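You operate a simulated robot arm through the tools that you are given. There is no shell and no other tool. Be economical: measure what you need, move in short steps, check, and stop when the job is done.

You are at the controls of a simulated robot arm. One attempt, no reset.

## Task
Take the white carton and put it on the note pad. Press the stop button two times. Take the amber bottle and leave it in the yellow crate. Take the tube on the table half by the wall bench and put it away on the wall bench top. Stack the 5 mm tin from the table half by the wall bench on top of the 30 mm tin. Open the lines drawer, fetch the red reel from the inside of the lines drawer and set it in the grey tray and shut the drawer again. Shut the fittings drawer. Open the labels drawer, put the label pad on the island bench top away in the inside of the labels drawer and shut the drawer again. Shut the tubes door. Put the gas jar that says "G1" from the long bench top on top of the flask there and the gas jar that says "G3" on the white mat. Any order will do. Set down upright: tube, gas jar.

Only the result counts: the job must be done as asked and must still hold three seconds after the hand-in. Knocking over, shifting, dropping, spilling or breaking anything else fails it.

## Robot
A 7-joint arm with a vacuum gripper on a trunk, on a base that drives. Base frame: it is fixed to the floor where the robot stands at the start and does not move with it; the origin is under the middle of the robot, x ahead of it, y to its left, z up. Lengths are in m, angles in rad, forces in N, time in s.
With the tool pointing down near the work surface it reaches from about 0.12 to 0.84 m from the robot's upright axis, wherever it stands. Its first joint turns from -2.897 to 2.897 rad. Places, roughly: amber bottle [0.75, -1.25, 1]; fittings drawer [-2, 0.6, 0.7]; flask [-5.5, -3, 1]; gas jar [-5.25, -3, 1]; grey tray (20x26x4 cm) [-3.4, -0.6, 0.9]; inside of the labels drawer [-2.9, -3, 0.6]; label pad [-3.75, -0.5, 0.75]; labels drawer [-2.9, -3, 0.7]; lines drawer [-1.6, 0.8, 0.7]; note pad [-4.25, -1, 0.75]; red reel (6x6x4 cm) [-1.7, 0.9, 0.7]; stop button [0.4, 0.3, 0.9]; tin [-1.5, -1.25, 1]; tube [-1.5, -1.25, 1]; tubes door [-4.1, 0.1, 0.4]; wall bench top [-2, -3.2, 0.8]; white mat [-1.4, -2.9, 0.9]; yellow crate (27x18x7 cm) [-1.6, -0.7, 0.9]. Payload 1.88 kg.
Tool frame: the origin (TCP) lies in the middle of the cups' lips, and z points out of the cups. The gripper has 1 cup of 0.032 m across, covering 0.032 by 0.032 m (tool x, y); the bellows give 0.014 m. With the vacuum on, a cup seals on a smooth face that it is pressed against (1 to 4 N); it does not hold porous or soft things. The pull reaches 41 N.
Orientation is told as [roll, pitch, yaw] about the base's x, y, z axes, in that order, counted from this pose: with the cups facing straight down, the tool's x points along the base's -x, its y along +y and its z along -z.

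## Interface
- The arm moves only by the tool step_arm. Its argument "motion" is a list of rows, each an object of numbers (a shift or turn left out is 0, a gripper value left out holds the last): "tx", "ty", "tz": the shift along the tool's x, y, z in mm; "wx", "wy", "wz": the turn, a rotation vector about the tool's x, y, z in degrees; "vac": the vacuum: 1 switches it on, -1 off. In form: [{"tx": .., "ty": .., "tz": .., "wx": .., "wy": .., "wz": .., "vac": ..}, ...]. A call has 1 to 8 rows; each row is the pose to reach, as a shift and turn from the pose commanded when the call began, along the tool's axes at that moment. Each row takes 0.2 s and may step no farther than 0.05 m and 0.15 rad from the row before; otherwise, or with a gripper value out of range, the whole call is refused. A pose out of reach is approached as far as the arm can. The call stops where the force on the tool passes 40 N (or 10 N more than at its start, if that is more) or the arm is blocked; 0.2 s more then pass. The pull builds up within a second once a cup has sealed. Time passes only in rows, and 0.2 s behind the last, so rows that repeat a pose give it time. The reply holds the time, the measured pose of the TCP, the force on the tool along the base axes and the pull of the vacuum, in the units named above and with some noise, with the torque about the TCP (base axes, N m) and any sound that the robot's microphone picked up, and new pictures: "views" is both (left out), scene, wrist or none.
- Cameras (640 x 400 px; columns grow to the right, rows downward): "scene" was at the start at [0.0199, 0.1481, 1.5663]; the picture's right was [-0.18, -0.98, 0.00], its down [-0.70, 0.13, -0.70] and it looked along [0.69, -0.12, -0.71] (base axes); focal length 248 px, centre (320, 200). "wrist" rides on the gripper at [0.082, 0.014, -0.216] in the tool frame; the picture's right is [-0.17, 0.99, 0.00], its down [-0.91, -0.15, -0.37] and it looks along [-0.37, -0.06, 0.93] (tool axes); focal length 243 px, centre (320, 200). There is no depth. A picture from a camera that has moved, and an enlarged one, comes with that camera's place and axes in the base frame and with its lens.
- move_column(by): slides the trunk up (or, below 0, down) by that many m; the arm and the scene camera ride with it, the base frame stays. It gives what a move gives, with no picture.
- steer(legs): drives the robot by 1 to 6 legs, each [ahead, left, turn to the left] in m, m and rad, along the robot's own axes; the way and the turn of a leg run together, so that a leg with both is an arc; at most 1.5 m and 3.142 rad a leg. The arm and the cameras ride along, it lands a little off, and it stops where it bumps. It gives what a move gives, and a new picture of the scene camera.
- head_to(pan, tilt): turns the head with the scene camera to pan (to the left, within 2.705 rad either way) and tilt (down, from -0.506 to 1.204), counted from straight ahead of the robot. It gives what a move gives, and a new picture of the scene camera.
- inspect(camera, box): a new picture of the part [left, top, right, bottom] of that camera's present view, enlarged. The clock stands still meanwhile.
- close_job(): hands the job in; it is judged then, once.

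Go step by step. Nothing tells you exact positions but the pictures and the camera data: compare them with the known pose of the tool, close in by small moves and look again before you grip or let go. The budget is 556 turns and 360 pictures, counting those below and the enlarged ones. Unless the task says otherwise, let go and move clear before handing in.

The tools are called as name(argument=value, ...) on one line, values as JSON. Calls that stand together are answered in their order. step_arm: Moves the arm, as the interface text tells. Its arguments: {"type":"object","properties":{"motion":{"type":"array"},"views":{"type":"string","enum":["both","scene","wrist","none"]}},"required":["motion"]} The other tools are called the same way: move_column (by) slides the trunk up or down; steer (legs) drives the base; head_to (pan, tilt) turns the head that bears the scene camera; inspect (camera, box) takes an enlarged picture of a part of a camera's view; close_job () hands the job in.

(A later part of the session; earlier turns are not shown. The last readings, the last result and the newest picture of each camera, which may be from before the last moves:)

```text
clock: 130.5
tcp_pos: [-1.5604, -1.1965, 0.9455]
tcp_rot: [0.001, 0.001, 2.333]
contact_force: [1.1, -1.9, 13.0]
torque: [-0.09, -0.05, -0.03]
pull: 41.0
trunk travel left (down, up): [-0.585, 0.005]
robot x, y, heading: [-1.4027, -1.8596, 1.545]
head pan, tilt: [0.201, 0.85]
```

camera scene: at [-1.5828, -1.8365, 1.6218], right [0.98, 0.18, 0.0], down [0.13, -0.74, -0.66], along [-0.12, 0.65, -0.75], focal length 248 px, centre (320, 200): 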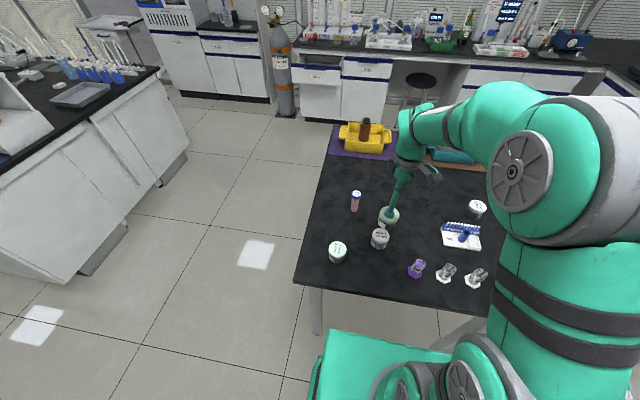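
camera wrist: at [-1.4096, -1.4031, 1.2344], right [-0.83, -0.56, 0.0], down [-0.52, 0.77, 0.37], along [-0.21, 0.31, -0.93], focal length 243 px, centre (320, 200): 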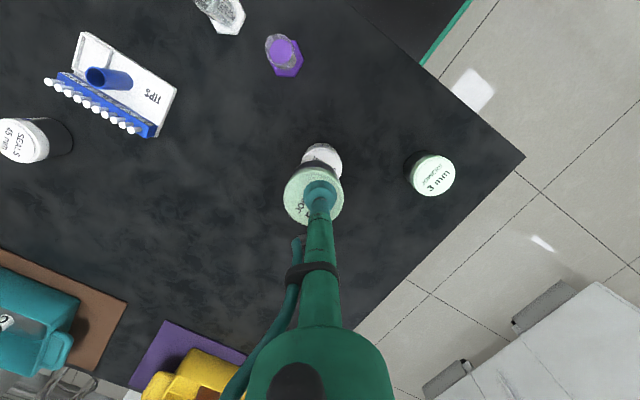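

The tube is held. I'll lift it and tuck the arm.

step_arm(motion=[{"tz": -5}, {"tz": -40}, {"tz": -90}, {"tz": -140}, {"tz": -190}, {"tz": -240}, {"tz": -290}, {"tz": -330}], views="none")

step_arm(motion=[{"tx": 46, "ty": 18}, {"tx": 92, "ty": 37}, {"tx": 138, "ty": 55}, {"tx": 184, "ty": 74}, {"tx": 230, "ty": 92}, {"tx": 276, "ty": 111}, {"tx": 322, "ty": 129}, {"tx": 368, "ty": 148}], views="scene")

```text
clock: 132.3
tcp_pos: [-1.5602, -1.194, 1.2728]
tcp_rot: [0.002, 0.005, 2.335]
contact_force: [-0.2, -0.5, -0.5]
torque: [0.01, 0.04, 0.0]
pull: 40.4
trunk travel left (down, up): [-0.585, 0.005]
robot x, y, heading: [-1.4087, -1.8569, 1.549]
head pan, tilt: [0.201, 0.85]
```

```text
clock: 134.1
tcp_pos: [-1.4147, -1.5644, 1.2742]
tcp_rot: [0.002, 0.003, 2.337]
contact_force: [0.3, 0.3, -0.7]
torque: [0.01, -0.03, -0.03]
pull: 40.3
trunk travel left (down, up): [-0.585, 0.005]
robot x, y, heading: [-1.4036, -1.8562, 1.554]
head pan, tilt: [0.201, 0.85]
camera scene: at [-1.5828, -1.8368, 1.6218], right [0.98, 0.18, 0.0], down [0.13, -0.74, -0.66], along [-0.12, 0.65, -0.75], focal length 248 px, centre (320, 200)
```

scene: 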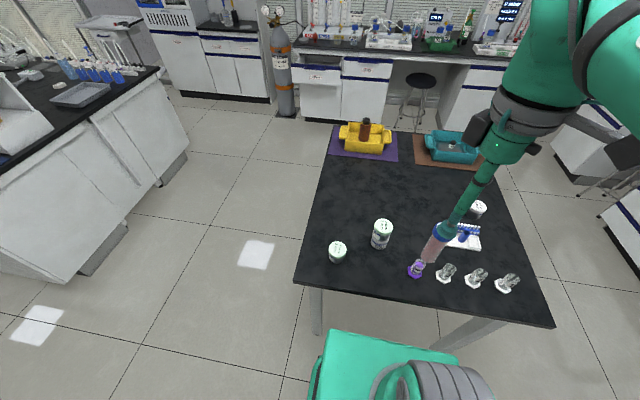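

The tube hangs securely. I'll back off a little, turn to face the wall bench, and move toward x≈-2.

steer(legs=[[-0.12, 0, 0], [0, 0, -3.125], [0, -0.55, 0]])

head_to(pan=0.1, tilt=0.6)

```text
clock: 145.5
tcp_pos: [-1.95, -2.2447, 1.2725]
tcp_rot: [0.003, 0.003, -0.831]
contact_force: [-0.1, 0.0, -1.7]
torque: [-0.03, 0.02, 0.0]
pull: 40.4
trunk travel left (down, up): [-0.585, 0.005]
robot x, y, heading: [-1.9559, -1.9521, -1.616]
head pan, tilt: [0.201, 0.85]
camera scene: at [-1.775, -1.9778, 1.6218], right [-0.99, -0.15, 0.0], down [-0.12, 0.74, -0.66], along [0.1, -0.65, -0.75], focal length 248 px, centre (320, 200)
```

scene: 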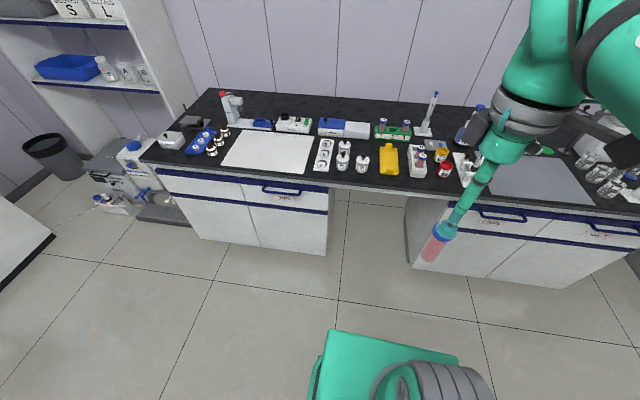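

```text
clock: 146.3
tcp_pos: [-1.9492, -2.2441, 1.2733]
tcp_rot: [0.003, 0.002, -0.831]
contact_force: [0.3, 0.6, -0.5]
torque: [-0.05, -0.02, -0.04]
pull: 40.3
trunk travel left (down, up): [-0.585, 0.005]
robot x, y, heading: [-1.9516, -1.9516, -1.616]
head pan, tilt: [0.099, 0.6]
camera scene: at [-1.7822, -1.9888, 1.6427], right [-1.0, -0.05, 0.0], down [-0.03, 0.56, -0.82], along [0.04, -0.82, -0.57], focal length 248 px, centre (320, 200)
```

scene: 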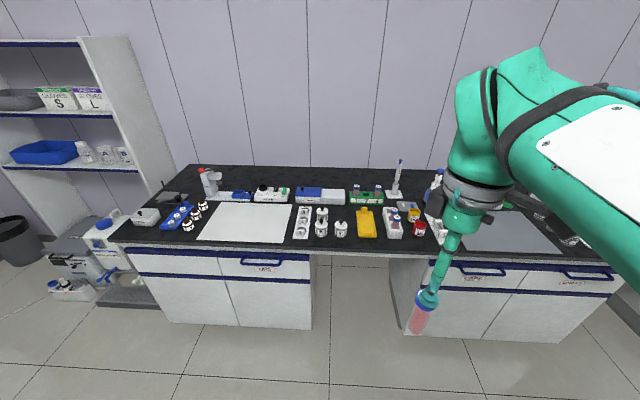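

The bench top around x≈-2 carries several items. I'll zoom in to find a free spot.

inspect(camera="scene", box=[280, 150, 520, 300])

inspect(camera="wrist", box=[0, 0, 640, 400])

```text
2.67 times, centred on (400, 225) of scene
camera zoom: at [-1.7822, -1.9888, 1.6427], right [-1.0, -0.05, 0.0], down [-0.03, 0.56, -0.82], along [0.04, -0.82, -0.57], focal length 662 px, centre (107, 133)
```

zoom: 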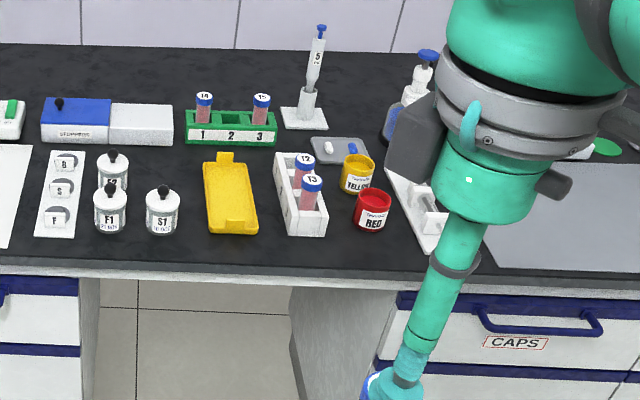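

```text
1.00 times, centred on (320, 200) of wrist (not enlarged: the box is as wide or as high as the picture)
camera zoom: at [-1.994, -2.1765, 1.4895], right [0.84, 0.54, 0.0], down [0.5, -0.78, 0.37], along [0.2, -0.31, -0.93], focal length 243 px, centre (320, 200)
```

zoom: 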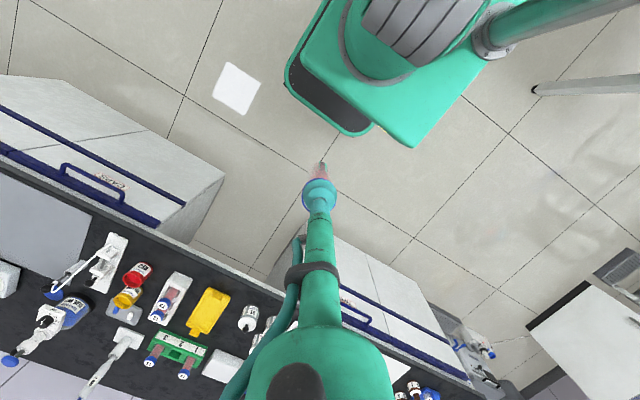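

I see racks with T2–T5, a yellow case and bottles; there is a free front strip at about [-2.01, -2.815] between the yellow case and the white rack. I'll drive 0.3 m closer.

steer(legs=[[0.32, 0, 0.04]])

head_to(pan=0.0, tilt=0.85)

```text
clock: 148.4
tcp_pos: [-1.9436, -2.5612, 1.2731]
tcp_rot: [0.005, 0.004, -0.786]
contact_force: [-0.5, 0.1, -0.9]
torque: [-0.03, -0.01, 0.0]
pull: 40.9
trunk travel left (down, up): [-0.585, 0.005]
robot x, y, heading: [-1.9624, -2.2686, -1.57]
head pan, tilt: [0.099, 0.6]
camera scene: at [-1.788, -2.2975, 1.6427], right [-1.0, -0.1, 0.0], down [-0.06, 0.56, -0.82], along [0.08, -0.82, -0.57], focal length 248 px, centre (320, 200)
```

scene: 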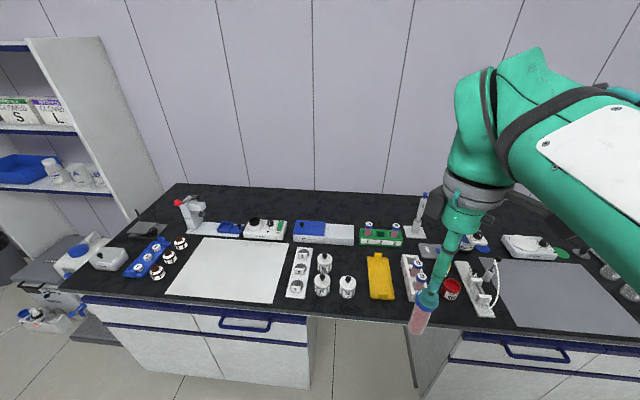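

```text
clock: 149.2
tcp_pos: [-1.9438, -2.5601, 1.2727]
tcp_rot: [0.004, 0.004, -0.784]
contact_force: [0.8, -0.1, 0.0]
torque: [-0.01, -0.05, -0.04]
pull: 40.5
trunk travel left (down, up): [-0.585, 0.005]
robot x, y, heading: [-1.963, -2.2666, -1.569]
head pan, tilt: [0.0, 0.85]
camera scene: at [-1.7968, -2.2874, 1.6219], right [-1.0, 0.0, 0.0], down [0.0, 0.75, -0.66], along [0.0, -0.66, -0.75], focal length 248 px, centre (320, 200)
```

scene: 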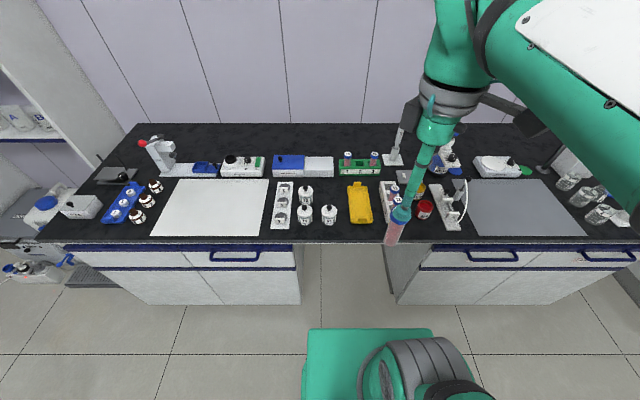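

I'll move the tube over the spot [-2.025, -2.81], staying high.

step_arm(motion=[{"tx": -20, "ty": -39}, {"tx": -40, "ty": -78}, {"tx": -60, "ty": -117}, {"tx": -80, "ty": -156}, {"tx": -100, "ty": -195}, {"tx": -120, "ty": -234}, {"tx": -120, "ty": -234, "tz": 50}, {"tx": -120, "ty": -234, "tz": 100}])

```text
clock: 151.0
tcp_pos: [-2.0237, -2.806, 1.1726]
tcp_rot: [0.002, 0.003, -0.787]
contact_force: [0.8, 0.3, 1.0]
torque: [-0.03, -0.01, 0.0]
pull: 40.6
trunk travel left (down, up): [-0.585, 0.005]
robot x, y, heading: [-1.962, -2.2634, -1.571]
head pan, tilt: [0.0, 0.85]
camera scene: at [-1.7967, -2.2872, 1.6219], right [-1.0, 0.0, 0.0], down [0.0, 0.75, -0.66], along [0.0, -0.66, -0.75], focal length 248 px, centre (320, 200)
camera wrist: at [-2.0713, -2.7406, 1.3889], right [0.82, 0.58, 0.0], down [0.54, -0.76, 0.37], along [0.22, -0.3, -0.93], focal length 243 px, centre (320, 200)
```

scene: 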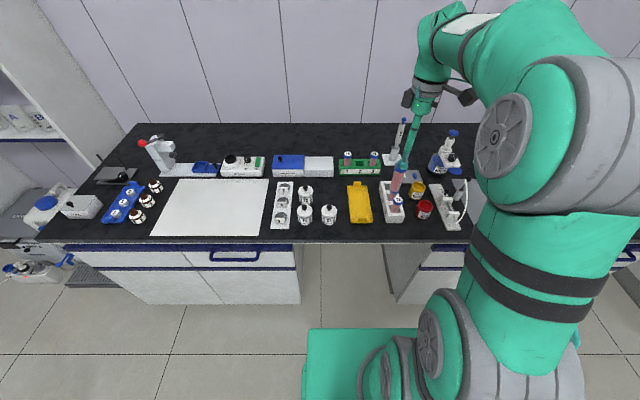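
wrist: 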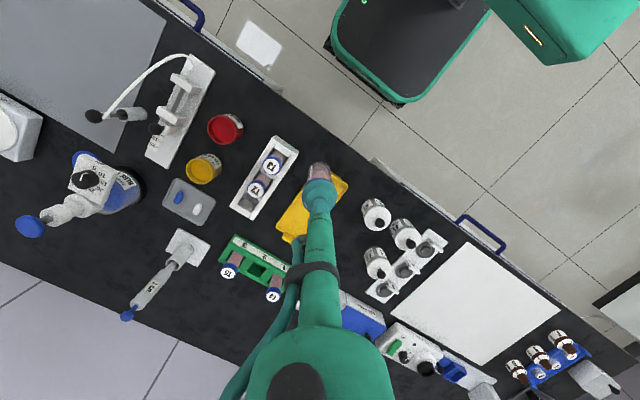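

The tool axis meets the bench at a free spot, 4 cm from the edge and clear of the case and rack. I'll descend.

step_arm(motion=[{"tz": 40, "ty": -3, "tx": -2}, {"tz": 80, "ty": -3, "tx": -2}, {"tz": 120, "ty": -3, "tx": -2}, {"tz": 160, "ty": -3, "tx": -2}, {"tz": 185, "ty": -3, "tx": -2}])

```text
clock: 152.2
tcp_pos: [-2.0256, -2.811, 0.9863]
tcp_rot: [0.007, 0.004, -0.786]
contact_force: [-0.6, -0.6, -0.7]
torque: [-0.02, 0.02, 0.0]
pull: 41.2
trunk travel left (down, up): [-0.585, 0.005]
robot x, y, heading: [-1.9616, -2.2644, -1.573]
head pan, tilt: [0.0, 0.85]
camera scene: at [-1.7968, -2.2877, 1.6219], right [-1.0, 0.0, 0.0], down [0.0, 0.75, -0.66], along [0.0, -0.66, -0.75], focal length 248 px, centre (320, 200)
camera wrist: at [-2.0728, -2.7452, 1.2021], right [0.82, 0.58, 0.0], down [0.54, -0.76, 0.37], along [0.22, -0.3, -0.93], focal length 243 px, centre (320, 200)
```

scene: 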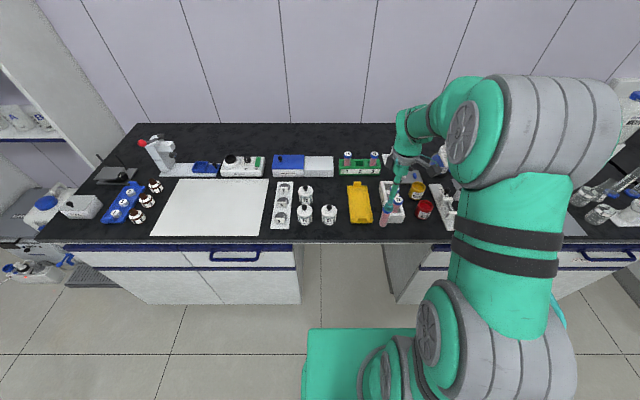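
wrist: 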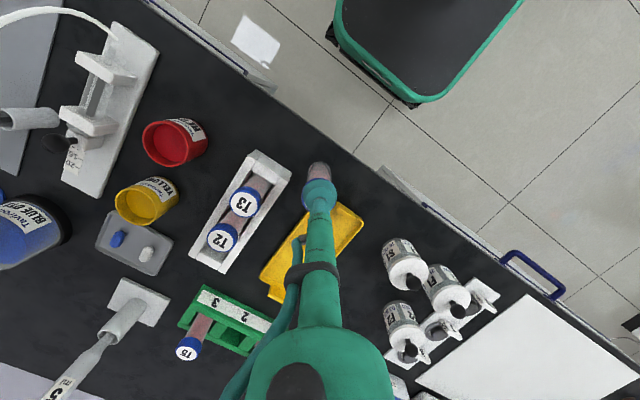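

The spot is free. I'll lower in finer steps to contact.

step_arm(motion=[{"tz": 10}, {"tz": 20}, {"tz": 28}], views="none")

inspect(camera="scene", box=[344, 180, 424, 230])

```text
clock: 153.0
tcp_pos: [-2.0248, -2.8119, 0.9584]
tcp_rot: [0.003, 0.004, -0.787]
contact_force: [0.2, -0.5, -1.1]
torque: [-0.04, 0.01, -0.02]
pull: 40.4
trunk travel left (down, up): [-0.585, 0.005]
robot x, y, heading: [-1.9604, -2.2694, -1.572]
head pan, tilt: [0.0, 0.85]
```

```text
8.00 times, centred on (384, 205) of scene
camera zoom: at [-1.7968, -2.2875, 1.6218], right [-1.0, 0.0, 0.0], down [0.0, 0.75, -0.66], along [0.0, -0.66, -0.75], focal length 1985 px, centre (-192, 160)
```

zoom: 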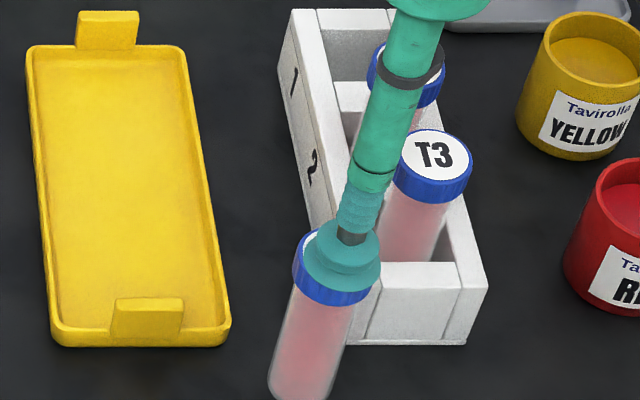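

The tube is clear of the rack. I'll keep lowering.

step_arm(motion=[{"tz": 2}, {"tz": 4}, {"tz": 6}], views="none")

step_arm(motion=[{"tz": 1.5}, {"tz": 3}], views="none")

step_arm(motion=[{"tz": 1.5}, {"tz": 3}], views="none")

```text
clock: 153.8
tcp_pos: [-2.0243, -2.8126, 0.952]
tcp_rot: [0.005, 0.001, -0.788]
contact_force: [-0.3, -0.2, -0.8]
torque: [-0.03, 0.01, 0.02]
pull: 40.4
trunk travel left (down, up): [-0.585, 0.005]
robot x, y, heading: [-1.9647, -2.2682, -1.568]
head pan, tilt: [0.0, 0.85]
```

```text
clock: 154.4
tcp_pos: [-2.0248, -2.8122, 0.9505]
tcp_rot: [0.002, 0.004, -0.786]
contact_force: [1.0, 0.4, -0.9]
torque: [-0.05, -0.02, 0.02]
pull: 40.7
trunk travel left (down, up): [-0.585, 0.005]
robot x, y, heading: [-1.9644, -2.2667, -1.571]
head pan, tilt: [0.0, 0.85]
```

```text
clock: 155.0
tcp_pos: [-2.024, -2.811, 0.9475]
tcp_rot: [0.004, 0.002, -0.786]
contact_force: [0.2, -0.3, -1.2]
torque: [-0.02, -0.04, -0.02]
pull: 40.9
trunk travel left (down, up): [-0.585, 0.005]
robot x, y, heading: [-1.9626, -2.2663, -1.569]
head pan, tilt: [0.0, 0.85]
```

step_arm(motion=[{"tz": 1.5}, {"tz": 3}], views="none")

step_arm(motion=[{"tz": 1.5}, {"tz": 3}], views="none")

step_arm(motion=[{"tz": 1.5}, {"tz": 3}], views="none")

```text
clock: 155.6
tcp_pos: [-2.0238, -2.8134, 0.9446]
tcp_rot: [0.001, 0.001, -0.784]
contact_force: [0.4, 1.5, 9.7]
torque: [0.08, -0.03, -0.01]
pull: 40.9
trunk travel left (down, up): [-0.585, 0.005]
robot x, y, heading: [-1.9607, -2.2663, -1.572]
head pan, tilt: [0.0, 0.85]
```

```text
clock: 156.2
tcp_pos: [-2.0247, -2.8116, 0.9438]
tcp_rot: [-0.001, 0.0, -0.786]
contact_force: [0.4, 2.4, 22.7]
torque: [-0.05, -0.13, -0.02]
pull: 40.8
trunk travel left (down, up): [-0.585, 0.005]
robot x, y, heading: [-1.9575, -2.2679, -1.567]
head pan, tilt: [0.0, 0.85]
```

```text
clock: 156.8
tcp_pos: [-2.0255, -2.8124, 0.9399]
tcp_rot: [0.002, 0.001, -0.786]
contact_force: [0.6, 2.5, 28.1]
torque: [-0.13, -0.1, -0.01]
pull: 40.7
trunk travel left (down, up): [-0.585, 0.005]
robot x, y, heading: [-1.9616, -2.2702, -1.573]
head pan, tilt: [0.0, 0.85]
```

The tube touched down, and I pressed a bit more than needed. I'll back off 5 mm, release, and lift.

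step_arm(motion=[{"tz": -3}, {"tz": -5}, {"tz": -5, "vac": -1}, {"tz": -5}, {"tz": -5}, {"tz": -7}, {"tz": -20}, {"tz": -60}], views="none")

inspect(camera="scene", box=[344, 180, 424, 230])

```text
clock: 158.6
tcp_pos: [-2.0225, -2.811, 0.9977]
tcp_rot: [0.007, 0.006, -0.785]
contact_force: [-0.3, 0.6, -0.2]
torque: [0.0, 0.02, 0.03]
pull: 0.0
trunk travel left (down, up): [-0.585, 0.005]
robot x, y, heading: [-1.9609, -2.2689, -1.573]
head pan, tilt: [0.0, 0.85]
```

```text
8.00 times, centred on (384, 205) of scene
camera zoom: at [-1.7968, -2.2875, 1.6218], right [-1.0, 0.0, 0.0], down [0.0, 0.75, -0.66], along [0.0, -0.66, -0.75], focal length 1985 px, centre (-192, 160)
```

zoom: 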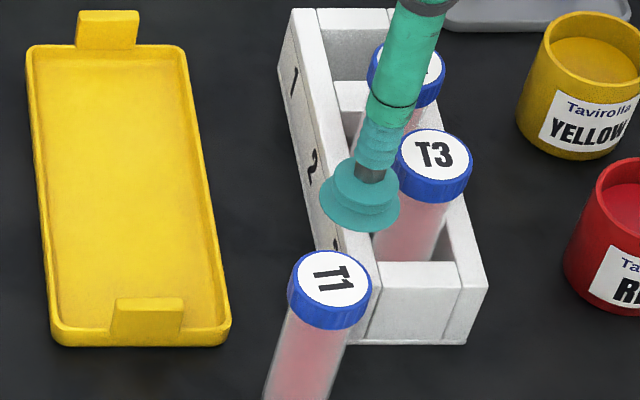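

The tube stays put. I'll raise the arm and check that it stands upright.

step_arm(motion=[{"tz": -45}, {"tz": -90}, {"tz": -135}, {"tz": -180}, {"tz": -225}, {"tz": -270}], views="none")

inspect(camera="scene", box=[344, 195, 424, 245])

```text
clock: 160.0
tcp_pos: [-2.0269, -2.8142, 1.2675]
tcp_rot: [0.005, 0.003, -0.788]
contact_force: [-0.2, -0.6, 0.6]
torque: [0.01, -0.02, 0.0]
pull: 0.0
trunk travel left (down, up): [-0.585, 0.005]
robot x, y, heading: [-1.9619, -2.2681, -1.577]
head pan, tilt: [0.0, 0.85]
```

```text
8.00 times, centred on (384, 220) of scene
camera zoom: at [-1.7968, -2.2875, 1.6218], right [-1.0, 0.0, 0.0], down [0.0, 0.75, -0.66], along [0.0, -0.66, -0.75], focal length 1985 px, centre (-192, 40)
```

zoom: 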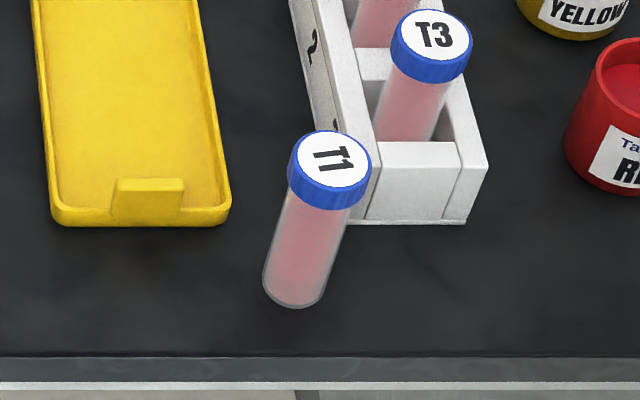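

T1 stands upright. Next is the long bench with the gas jars; I'll tuck the arm and look along the corridor to the right.

step_arm(motion=[{"tx": 26, "ty": 42}, {"tx": 53, "ty": 84}, {"tx": 79, "ty": 126}, {"tx": 105, "ty": 168}, {"tx": 132, "ty": 210}, {"tx": 158, "ty": 252}], views="none")

head_to(pan=-1.3, tilt=0.4)

```text
clock: 161.4
tcp_pos: [-1.9587, -2.5205, 1.269]
tcp_rot: [0.003, 0.004, -0.784]
contact_force: [-0.6, -0.1, -0.1]
torque: [0.0, -0.02, 0.0]
pull: 0.1
trunk travel left (down, up): [-0.585, 0.005]
robot x, y, heading: [-1.9589, -2.2663, -1.576]
head pan, tilt: [0.0, 0.85]
```

```text
clock: 162.8
tcp_pos: [-1.9579, -2.5206, 1.2688]
tcp_rot: [0.004, 0.002, -0.784]
contact_force: [-0.7, -0.2, -0.2]
torque: [-0.01, 0.01, -0.01]
pull: 0.1
trunk travel left (down, up): [-0.585, 0.005]
robot x, y, heading: [-1.9602, -2.267, -1.571]
head pan, tilt: [-1.3, 0.4]
camera scene: at [-1.886, -2.234, 1.6609], right [-0.27, 0.96, 0.0], down [0.38, 0.1, -0.92], along [-0.89, -0.25, -0.39], focal length 248 px, centre (320, 200)
```

scene: 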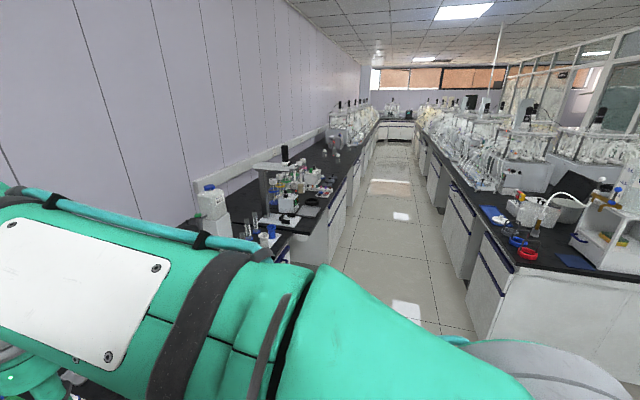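

The corridor between wall bench and island is about 1.3 m wide and clear. I'll back off and drive along it facing the wall.

steer(legs=[[-0.17, 0, 0], [0, -1.5, 0]])

```text
clock: 171.2
tcp_pos: [-3.4184, -2.3545, 1.2678]
tcp_rot: [0.005, 0.003, -0.784]
contact_force: [0.0, 0.4, -0.5]
torque: [0.0, 0.03, 0.01]
pull: 0.0
trunk travel left (down, up): [-0.585, 0.005]
robot x, y, heading: [-3.4226, -2.1011, -1.57]
head pan, tilt: [-1.3, 0.4]
camera scene: at [-3.347, -2.0683, 1.6609], right [-0.27, 0.96, 0.0], down [0.37, 0.1, -0.92], along [-0.89, -0.25, -0.39], focal length 248 px, centre (320, 200)
```

scene: 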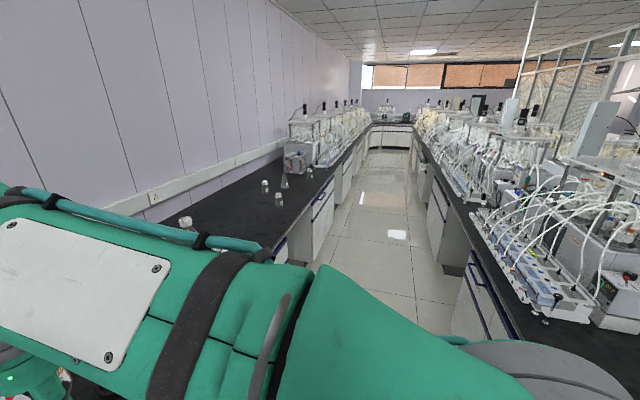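

I see jars and a flask on the long bench ahead. I'll continue another 1.4 m.

steer(legs=[[0, -1.4, 0]])

head_to(pan=-0.3, tilt=0.6)

```text
clock: 178.1
tcp_pos: [-4.8035, -2.3642, 1.2691]
tcp_rot: [0.003, 0.003, -0.776]
contact_force: [-0.2, 0.4, 0.4]
torque: [0.02, -0.01, 0.02]
pull: 0.1
trunk travel left (down, up): [-0.585, 0.005]
robot x, y, heading: [-4.8115, -2.109, -1.559]
head pan, tilt: [-1.3, 0.4]
camera scene: at [-4.734, -2.0753, 1.6609], right [-0.28, 0.96, 0.0], down [0.37, 0.11, -0.92], along [-0.89, -0.25, -0.39], focal length 248 px, centre (320, 200)
```

scene: 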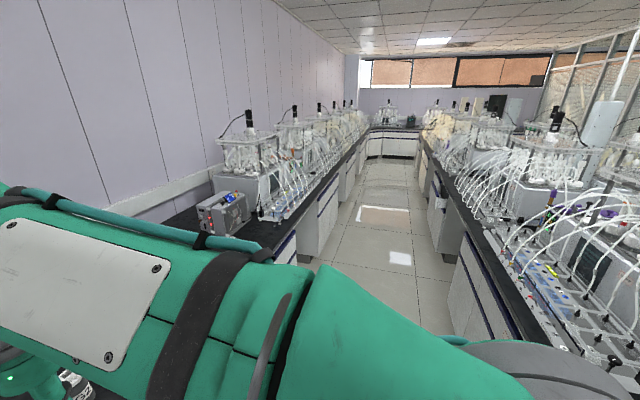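

```text
clock: 179.3
tcp_pos: [-4.8033, -2.3638, 1.269]
tcp_rot: [0.003, 0.003, -0.774]
contact_force: [-0.1, -0.2, -0.2]
torque: [-0.02, 0.01, 0.0]
pull: 0.1
trunk travel left (down, up): [-0.585, 0.005]
robot x, y, heading: [-4.8076, -2.1083, -1.564]
head pan, tilt: [-0.3, 0.6]
camera scene: at [-4.6703, -2.1343, 1.6427], right [-0.96, 0.29, 0.0], down [0.16, 0.54, -0.83], along [-0.24, -0.79, -0.56], focal length 248 px, centre (320, 200)
```

scene: 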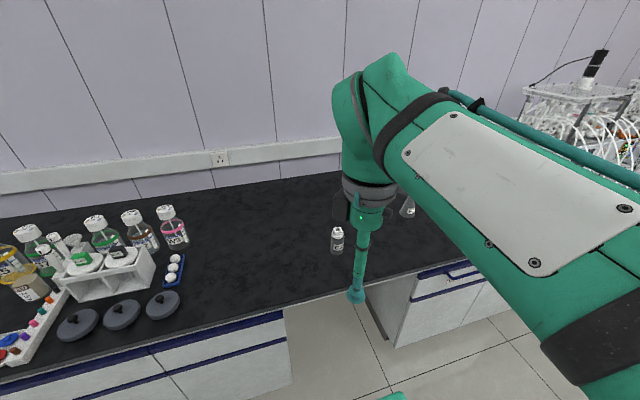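

One jar is visible and a flask partly. I'll shift another 0.4 m right to see all.

steer(legs=[[0, -0.42, 0]])

head_to(pan=0.1, tilt=0.7)

inspect(camera="wrist", box=[0, 0, 640, 400])

```text
clock: 181.9
tcp_pos: [-5.2219, -2.3665, 1.268]
tcp_rot: [0.004, 0.004, -0.776]
contact_force: [-0.4, 0.5, -0.2]
torque: [0.03, 0.0, 0.02]
pull: 0.0
trunk travel left (down, up): [-0.585, 0.005]
robot x, y, heading: [-5.2234, -2.1111, -1.564]
head pan, tilt: [-0.3, 0.6]
camera scene: at [-5.0878, -2.1382, 1.6427], right [-0.96, 0.29, 0.0], down [0.16, 0.54, -0.83], along [-0.24, -0.79, -0.56], focal length 248 px, centre (320, 200)
```

scene: 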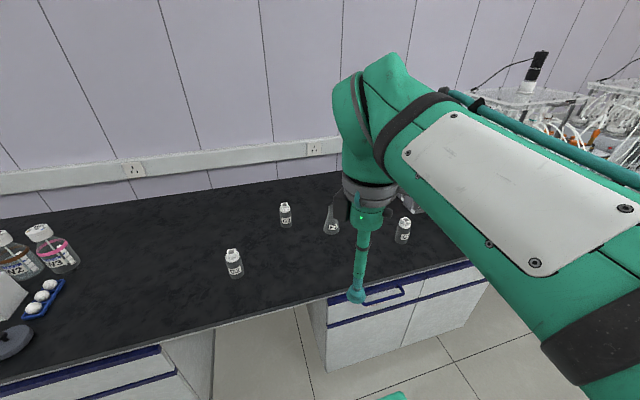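

```text
clock: 182.8
tcp_pos: [-5.2211, -2.3663, 1.2686]
tcp_rot: [0.004, 0.002, -0.777]
contact_force: [-0.2, -0.9, -0.3]
torque: [0.04, 0.01, -0.01]
pull: 0.1
trunk travel left (down, up): [-0.585, 0.005]
robot x, y, heading: [-5.2238, -2.1105, -1.566]
head pan, tilt: [0.099, 0.7]
camera scene: at [-5.0532, -2.1381, 1.6341], right [-0.99, -0.11, 0.0], down [-0.07, 0.64, -0.77], along [0.08, -0.76, -0.64], focal length 248 px, centre (320, 200)
```

scene: 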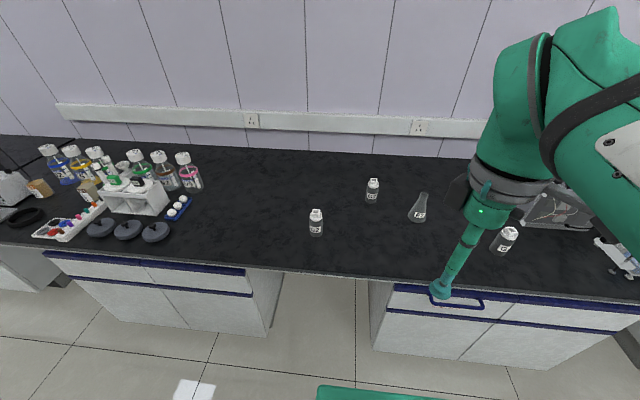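

```text
1.00 times, centred on (320, 200) of wrist (not enlarged: the box is as wide or as high as the picture)
camera zoom: at [-5.2697, -2.3011, 1.4848], right [0.81, 0.59, 0.0], down [0.54, -0.75, 0.37], along [0.22, -0.3, -0.93], focal length 243 px, centre (320, 200)
```

zoom: 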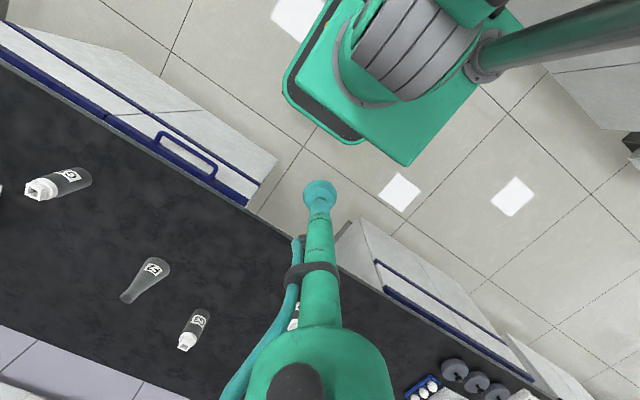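

Three jars and an Erlenmeyer flask. I'll zoom in to read them.

inspect(camera="scene", box=[296, 170, 392, 245])

inspect(camera="scene", box=[400, 180, 528, 260])

inspect(camera="wrist", box=[10, 150, 170, 250])

```text
5.33 times, centred on (344, 208) of scene
camera zoom: at [-5.0532, -2.1381, 1.6341], right [-0.99, -0.11, 0.0], down [-0.07, 0.64, -0.77], along [0.08, -0.76, -0.64], focal length 1323 px, centre (192, 160)
```

zoom: 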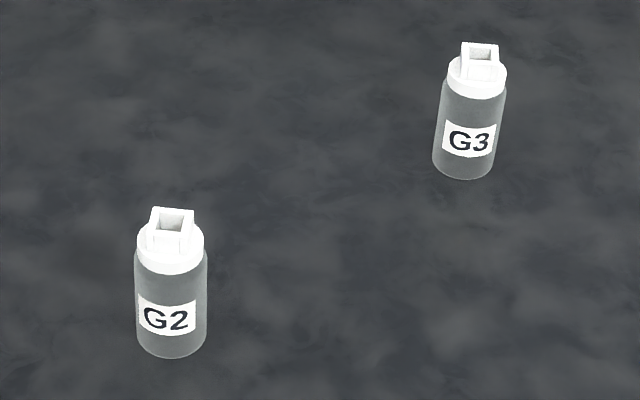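

```text
5.00 times, centred on (464, 220) of scene
camera zoom: at [-5.0532, -2.1381, 1.6341], right [-0.99, -0.11, 0.0], down [-0.07, 0.64, -0.77], along [0.08, -0.76, -0.64], focal length 1240 px, centre (-400, 100)
```

zoom: 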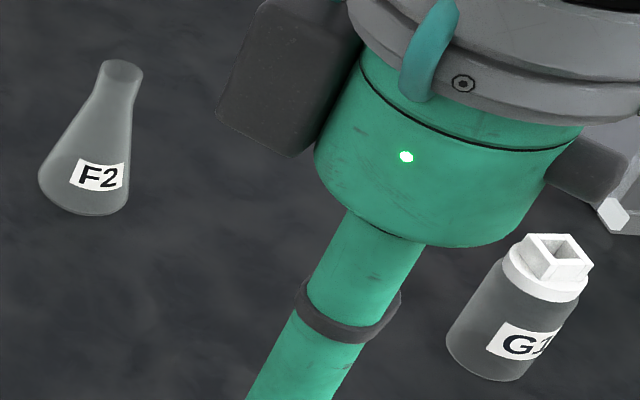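

```text
4.00 times, centred on (90, 200) of wrist
camera zoom: at [-5.2697, -2.3011, 1.4848], right [0.81, 0.59, 0.0], down [0.54, -0.75, 0.37], along [0.22, -0.3, -0.93], focal length 970 px, centre (1240, 200)
```

zoom: 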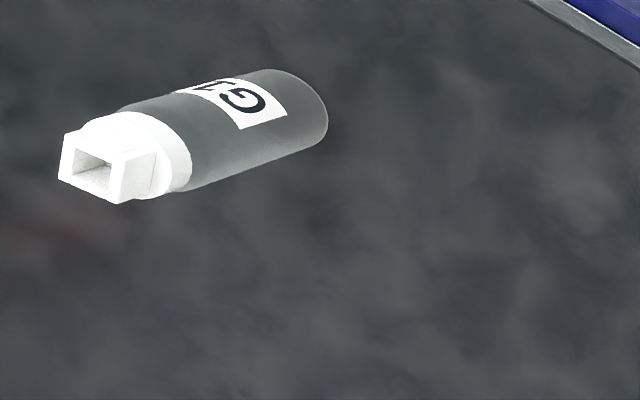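

The jars have hollow square tops, so the cup can't seal on top directly; I need a closer look at their shape. I'll drive closer and bring the wrist camera near G3.

steer(legs=[[0.2, 0, 0]])

step_arm(motion=[{"ty": -45, "tx": -10}, {"ty": -90, "tx": -20}, {"ty": -120, "tx": -50}, {"ty": -150, "tx": -80}, {"ty": -180, "tx": -110}, {"ty": -205, "tx": -140}])

```text
clock: 184.4
tcp_pos: [-5.2199, -2.5655, 1.2689]
tcp_rot: [0.005, 0.004, -0.779]
contact_force: [-0.8, -0.6, 0.0]
torque: [-0.04, -0.01, -0.02]
pull: 0.0
trunk travel left (down, up): [-0.585, 0.005]
robot x, y, heading: [-5.2245, -2.3129, -1.556]
head pan, tilt: [0.099, 0.7]
camera scene: at [-5.0516, -2.3374, 1.6341], right [-0.99, -0.11, 0.0], down [-0.07, 0.64, -0.76], along [0.08, -0.76, -0.64], focal length 248 px, centre (320, 200)
```

scene: 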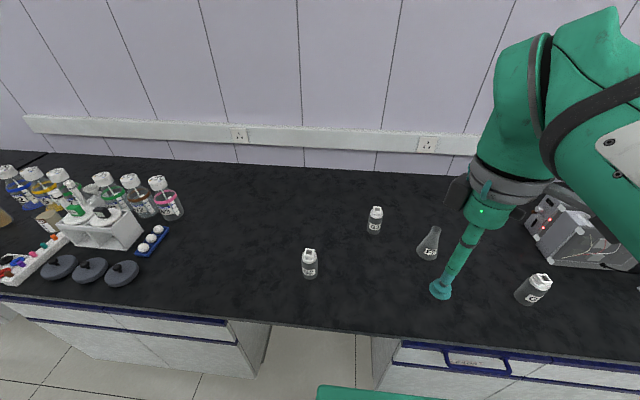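

```text
clock: 185.8
tcp_pos: [-5.2648, -2.8098, 1.2671]
tcp_rot: [0.004, 0.005, -0.777]
contact_force: [0.3, 0.2, 0.4]
torque: [-0.02, 0.02, 0.0]
pull: 0.1
trunk travel left (down, up): [-0.585, 0.005]
robot x, y, heading: [-5.2251, -2.3121, -1.561]
head pan, tilt: [0.099, 0.7]
camera scene: at [-5.0516, -2.3376, 1.6341], right [-0.99, -0.11, 0.0], down [-0.07, 0.64, -0.76], along [0.08, -0.76, -0.64], focal length 248 px, centre (320, 200)
camera wrist: at [-5.3127, -2.7447, 1.483], right [0.81, 0.59, 0.0], down [0.54, -0.75, 0.37], along [0.22, -0.3, -0.93], focal length 243 px, centre (320, 200)
```

scene: 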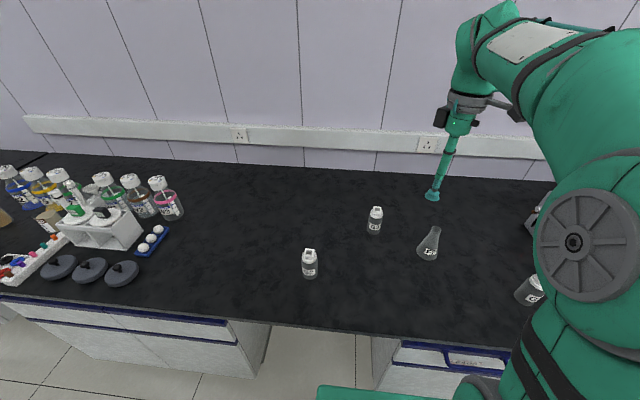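
wrist: 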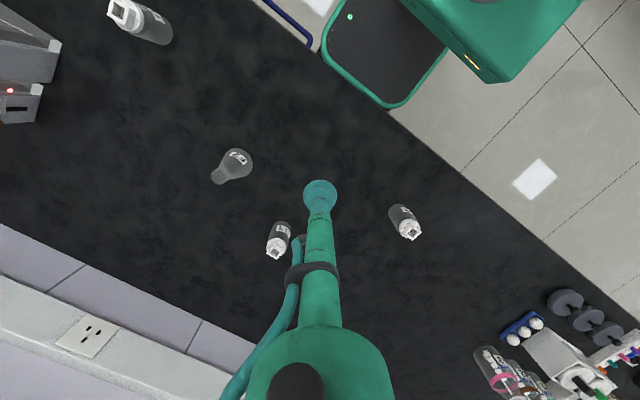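

inspect(camera="wrist", box=[240, 205, 304, 265])

inspect(camera="scene", box=[355, 195, 399, 240])

inspect(camera="wrist", box=[100, 0, 180, 50])

```text
6.67 times, centred on (272, 235) of wrist
camera zoom: at [-5.3127, -2.7447, 1.483], right [0.81, 0.59, 0.0], down [0.54, -0.75, 0.37], along [0.22, -0.3, -0.93], focal length 1618 px, centre (640, -33)
```

zoom: 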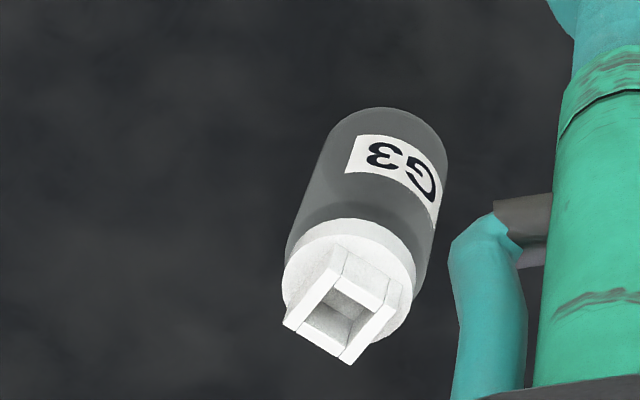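

```text
8.89 times, centred on (377, 218) of scene
camera zoom: at [-5.0516, -2.3376, 1.6341], right [-0.99, -0.11, 0.0], down [-0.07, 0.64, -0.76], along [0.08, -0.76, -0.64], focal length 2205 px, centre (-187, 44)
```

zoom: 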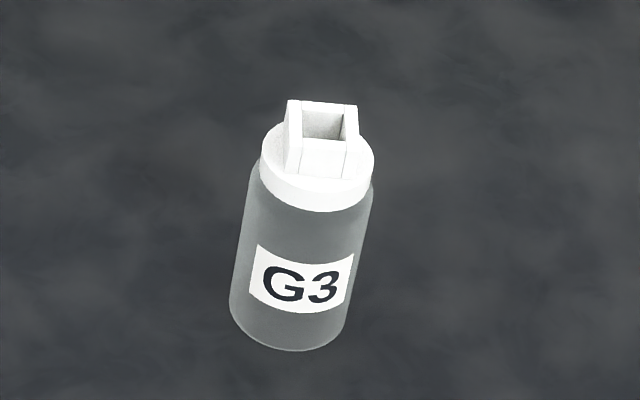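

```text
8.00 times, centred on (140, 25) of wrist
camera zoom: at [-5.3127, -2.7447, 1.483], right [0.81, 0.59, 0.0], down [0.54, -0.75, 0.37], along [0.22, -0.3, -0.93], focal length 1941 px, centre (1760, 1600)
```

zoom: 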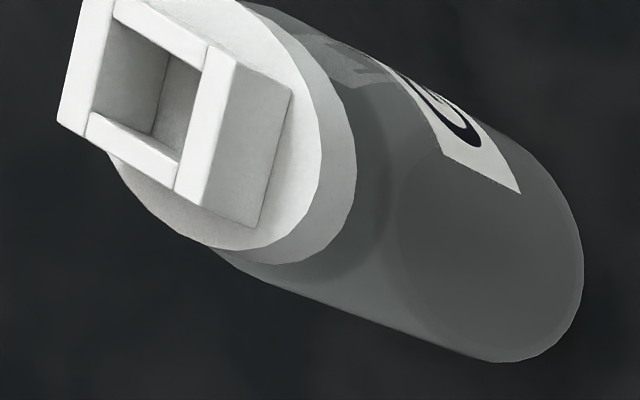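

The tops are hollow (3×2.8 cm, 1.6 cm high), so only the smooth jar wall is usable: I'll grip from the side with a horizontal tool. G1 stands at about [-5.67, -2.825], F2 at [-5.40, -2.965]. I'll retract, yaw the tool, and reposition the base.

step_arm(motion=[{"ty": 30, "tx": 20, "wz": -6}, {"ty": 60, "tx": 40, "wz": -12}, {"ty": 95, "tx": 60, "wz": -18}, {"ty": 130, "tx": 80, "wz": -24}, {"ty": 165, "tx": 100, "wz": -30}, {"ty": 190, "tx": 125, "wz": -36}, {"ty": 205, "tx": 140, "wz": -44.5}], views="none")

steer(legs=[[-0.22, 0, 0], [0, -0.33, 0]])

```text
clock: 187.4
tcp_pos: [-5.2194, -2.5628, 1.2679]
tcp_rot: [0.005, 0.0, 0.0]
contact_force: [-0.2, -1.0, -0.1]
torque: [0.0, 0.03, 0.01]
pull: 0.1
trunk travel left (down, up): [-0.585, 0.005]
robot x, y, heading: [-5.2251, -2.3126, -1.563]
head pan, tilt: [0.099, 0.7]
```

```text
clock: 190.9
tcp_pos: [-5.5593, -2.3434, 1.2667]
tcp_rot: [0.006, -0.001, -0.007]
contact_force: [-0.4, -0.3, 0.1]
torque: [-0.01, -0.01, 0.0]
pull: 0.1
trunk travel left (down, up): [-0.585, 0.005]
robot x, y, heading: [-5.5664, -2.0937, -1.572]
head pan, tilt: [0.099, 0.7]
camera scene: at [-5.3905, -2.1183, 1.6341], right [-0.99, -0.1, 0.0], down [-0.07, 0.64, -0.77], along [0.08, -0.76, -0.64], focal length 248 px, centre (320, 200)
```

scene: 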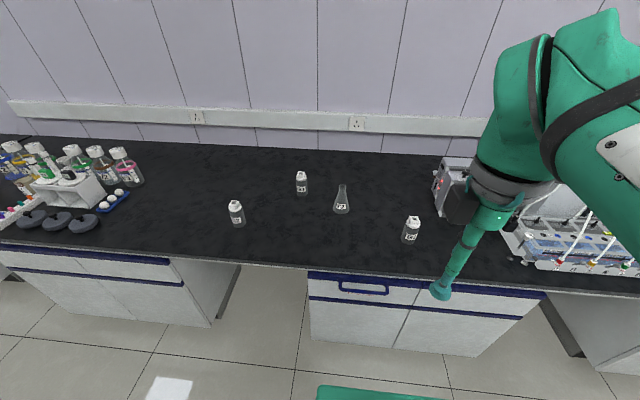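

G1, F2 and the device behind G1 are visible. I'll back the base 0.1 m, then swing the tool to horizontal while extending.

steer(legs=[[-0.1, 0, 0]])

step_arm(motion=[{"ty": -38, "wx": 8.2}, {"ty": -76, "wx": 16.4}, {"ty": -114, "wx": 24.6}, {"ty": -152, "wx": 32.8}, {"ty": -190, "wx": 41}, {"ty": -228, "wx": 49.2}, {"ty": -266, "wx": 57.4}, {"ty": -290, "wx": 65.6}])

```text
clock: 192.0
tcp_pos: [-5.5591, -2.2451, 1.268]
tcp_rot: [0.005, 0.001, -0.005]
contact_force: [-0.3, -0.3, -0.7]
torque: [-0.04, -0.02, 0.03]
pull: 0.1
trunk travel left (down, up): [-0.585, 0.005]
robot x, y, heading: [-5.5612, -1.9974, -1.567]
head pan, tilt: [0.099, 0.7]
camera scene: at [-5.3905, -2.0188, 1.6341], right [-0.99, -0.1, 0.0], down [-0.07, 0.64, -0.77], along [0.08, -0.76, -0.64], focal length 248 px, centre (320, 200)
```

scene: 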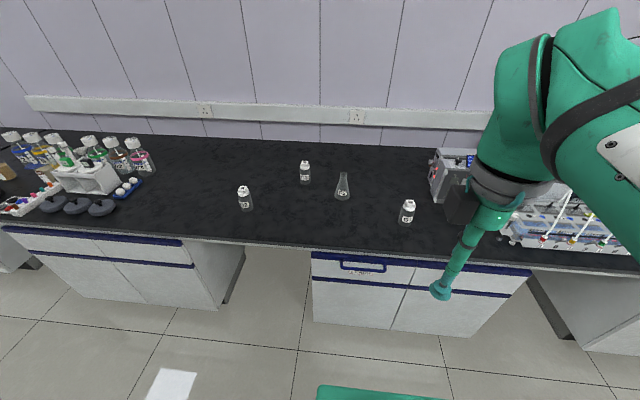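

```text
clock: 194.0
tcp_pos: [-5.5638, -2.5492, 1.2083]
tcp_rot: [-1.016, 0.0, -0.01]
contact_force: [-0.3, 0.2, -0.8]
torque: [0.04, 0.01, 0.02]
pull: 0.1
trunk travel left (down, up): [-0.585, 0.005]
robot x, y, heading: [-5.5607, -1.9964, -1.568]
head pan, tilt: [0.099, 0.7]
stopped in row 8: the arm was blocked; the commanded pose is now the measured one
camera scene: at [-5.3906, -2.0197, 1.6347], right [-0.99, -0.1, 0.0], down [-0.07, 0.64, -0.76], along [0.08, -0.76, -0.64], focal length 248 px, centre (320, 200)
camera wrist: at [-5.6423, -2.3585, 1.3104], right [0.17, 0.52, -0.84], down [0.92, 0.23, 0.33], along [0.36, -0.82, -0.44], focal length 243 px, centre (320, 200)
```

scene: 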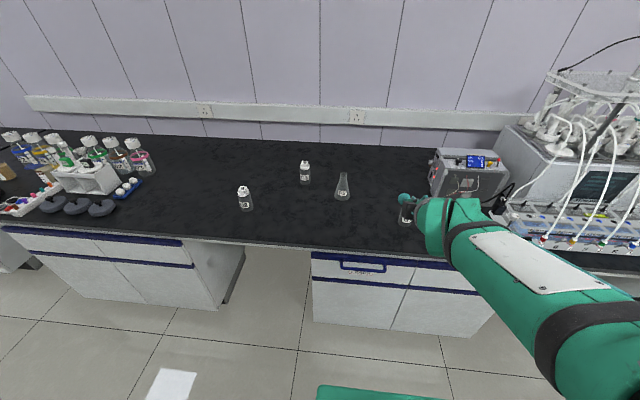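
wrist: 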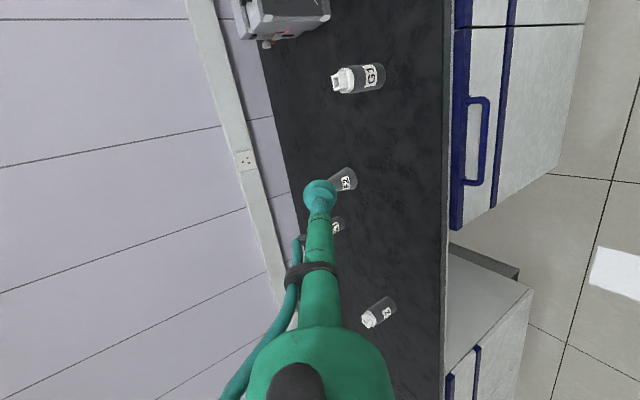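

The tilt stopped at 58°, probably a joint limit in that posture. I'll lower and extend a bit, then try to tilt further.

step_arm(motion=[{"tx": 12, "ty": 25, "tz": 30}, {"tx": 25, "ty": 50, "tz": 60}, {"tx": 38, "ty": 75, "tz": 90}, {"tx": 50, "ty": 100, "tz": 120}, {"tx": 50, "ty": 100, "tz": 120, "wx": 8}, {"tx": 50, "ty": 100, "tz": 120, "wx": 16}], views="scene")

```text
clock: 194.6
tcp_pos: [-5.5598, -2.6219, 1.189]
tcp_rot: [-0.997, 0.0, 0.044]
contact_force: [-0.3, 0.8, 0.2]
torque: [-0.01, 0.0, -0.01]
pull: 0.0
trunk travel left (down, up): [-0.585, 0.005]
robot x, y, heading: [-5.563, -1.9922, -1.566]
head pan, tilt: [0.099, 0.7]
stopped in row 3: the arm was blocked; the commanded pose is now the measured one
camera scene: at [-5.3905, -2.0179, 1.6346], right [-0.99, -0.1, 0.0], down [-0.07, 0.64, -0.77], along [0.08, -0.76, -0.64], focal length 248 px, centre (320, 200)
```

scene: 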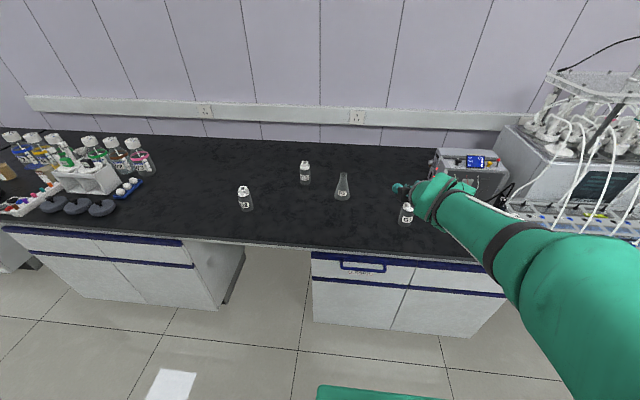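

Blocked again, so a wrist joint is at its limit in this roll. I'll roll the tool about its own axis, camera toward below, and see if that frees it.

step_arm(motion=[{"tz": -30, "wz": 8}, {"tz": -30, "wz": 16}, {"tz": -30, "wz": 24}, {"tz": -30, "wz": 32}, {"tz": -30, "wz": 40}, {"tz": -30, "wz": 45}], views="none")

```text
clock: 196.0
tcp_pos: [-5.5587, -2.5974, 1.1814]
tcp_rot: [-0.783, -0.622, -0.48]
contact_force: [-0.3, 0.2, 0.6]
torque: [-0.04, 0.03, -0.02]
pull: 0.0
trunk travel left (down, up): [-0.585, 0.005]
robot x, y, heading: [-5.5641, -1.9967, -1.565]
head pan, tilt: [0.099, 0.7]
```

The roll worked. Now I'll tilt to horizontal in this roll.

step_arm(motion=[{"wx": 5.7, "wy": -5.7}, {"wx": 11.4, "wy": -11.4}, {"wx": 17, "wy": -17}, {"wx": 23.3, "wy": -23.3}])

```text
refused: row 4 steps farther than a row can; nothing moved
```

step_arm(motion=[{"wx": 5.7, "wy": -5.7}, {"wx": 11.4, "wy": -11.4}, {"wx": 17, "wy": -17}, {"wx": 22.6, "wy": -22.6}])

```text
clock: 196.5
tcp_pos: [-5.5547, -2.6238, 1.1059]
tcp_rot: [-0.728, -0.61, -0.503]
contact_force: [0.0, 0.1, 0.1]
torque: [-0.02, 0.05, 0.0]
pull: 0.0
trunk travel left (down, up): [-0.585, 0.005]
robot x, y, heading: [-5.5683, -1.9975, -1.568]
head pan, tilt: [0.099, 0.7]
stopped in row 2: the arm was blocked; the commanded pose is now the measured one
camera scene: at [-5.3905, -2.0175, 1.6309], right [-0.99, -0.1, 0.0], down [-0.07, 0.64, -0.77], along [0.08, -0.76, -0.64], focal length 248 px, centre (320, 200)
camera wrist: at [-5.6144, -2.4148, 1.1833], right [0.8, 0.4, -0.44], down [0.53, -0.14, 0.84], along [0.27, -0.91, -0.32], focal length 243 px, centre (320, 200)
```

scene: 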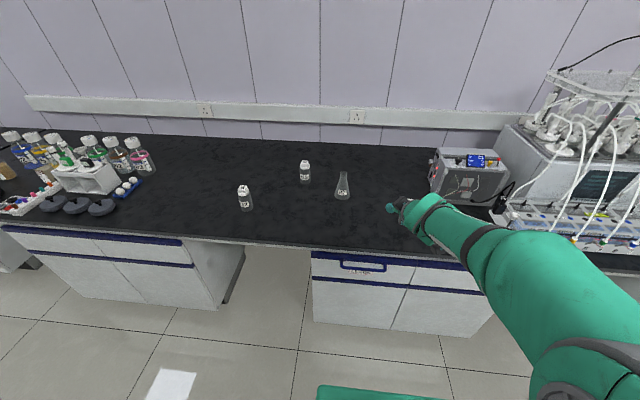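
wrist: 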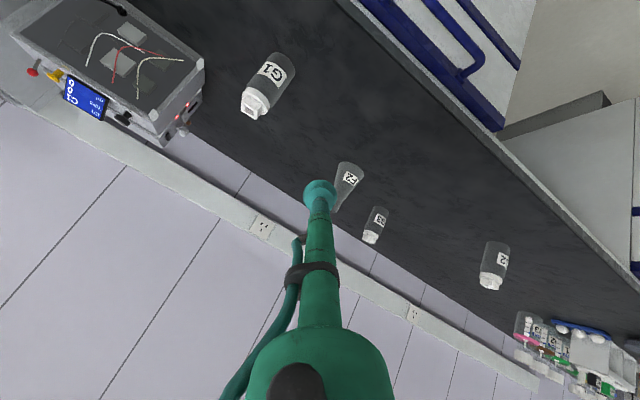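

The forearm slopes down too steeply for a horizontal tool. I'll raise the tool, then lower the trunk so that the forearm comes in level.

step_arm(motion=[{"tx": -24, "ty": -23, "tz": -26}, {"tx": -48, "ty": -45, "tz": -51}, {"tx": -72, "ty": -68, "tz": -77}, {"tx": -96, "ty": -91, "tz": -102}, {"tx": -120, "ty": -113, "tz": -128}, {"tx": -143, "ty": -136, "tz": -153}], views="none")

move_column(by=-0.2)

```text
clock: 197.9
tcp_pos: [-5.5531, -2.6228, 1.3558]
tcp_rot: [-0.721, -0.61, -0.509]
contact_force: [0.5, -0.4, -0.2]
torque: [-0.01, 0.02, 0.04]
pull: 0.1
trunk travel left (down, up): [-0.585, 0.005]
robot x, y, heading: [-5.5618, -1.9945, -1.572]
head pan, tilt: [0.099, 0.7]
```

```text
clock: 200.1
tcp_pos: [-5.5539, -2.6237, 1.1556]
tcp_rot: [-0.724, -0.609, -0.508]
contact_force: [-0.2, 0.8, -0.6]
torque: [0.03, -0.01, 0.01]
pull: 0.0
trunk travel left (down, up): [-0.385, 0.205]
robot x, y, heading: [-5.5613, -1.9925, -1.569]
head pan, tilt: [0.099, 0.7]
```

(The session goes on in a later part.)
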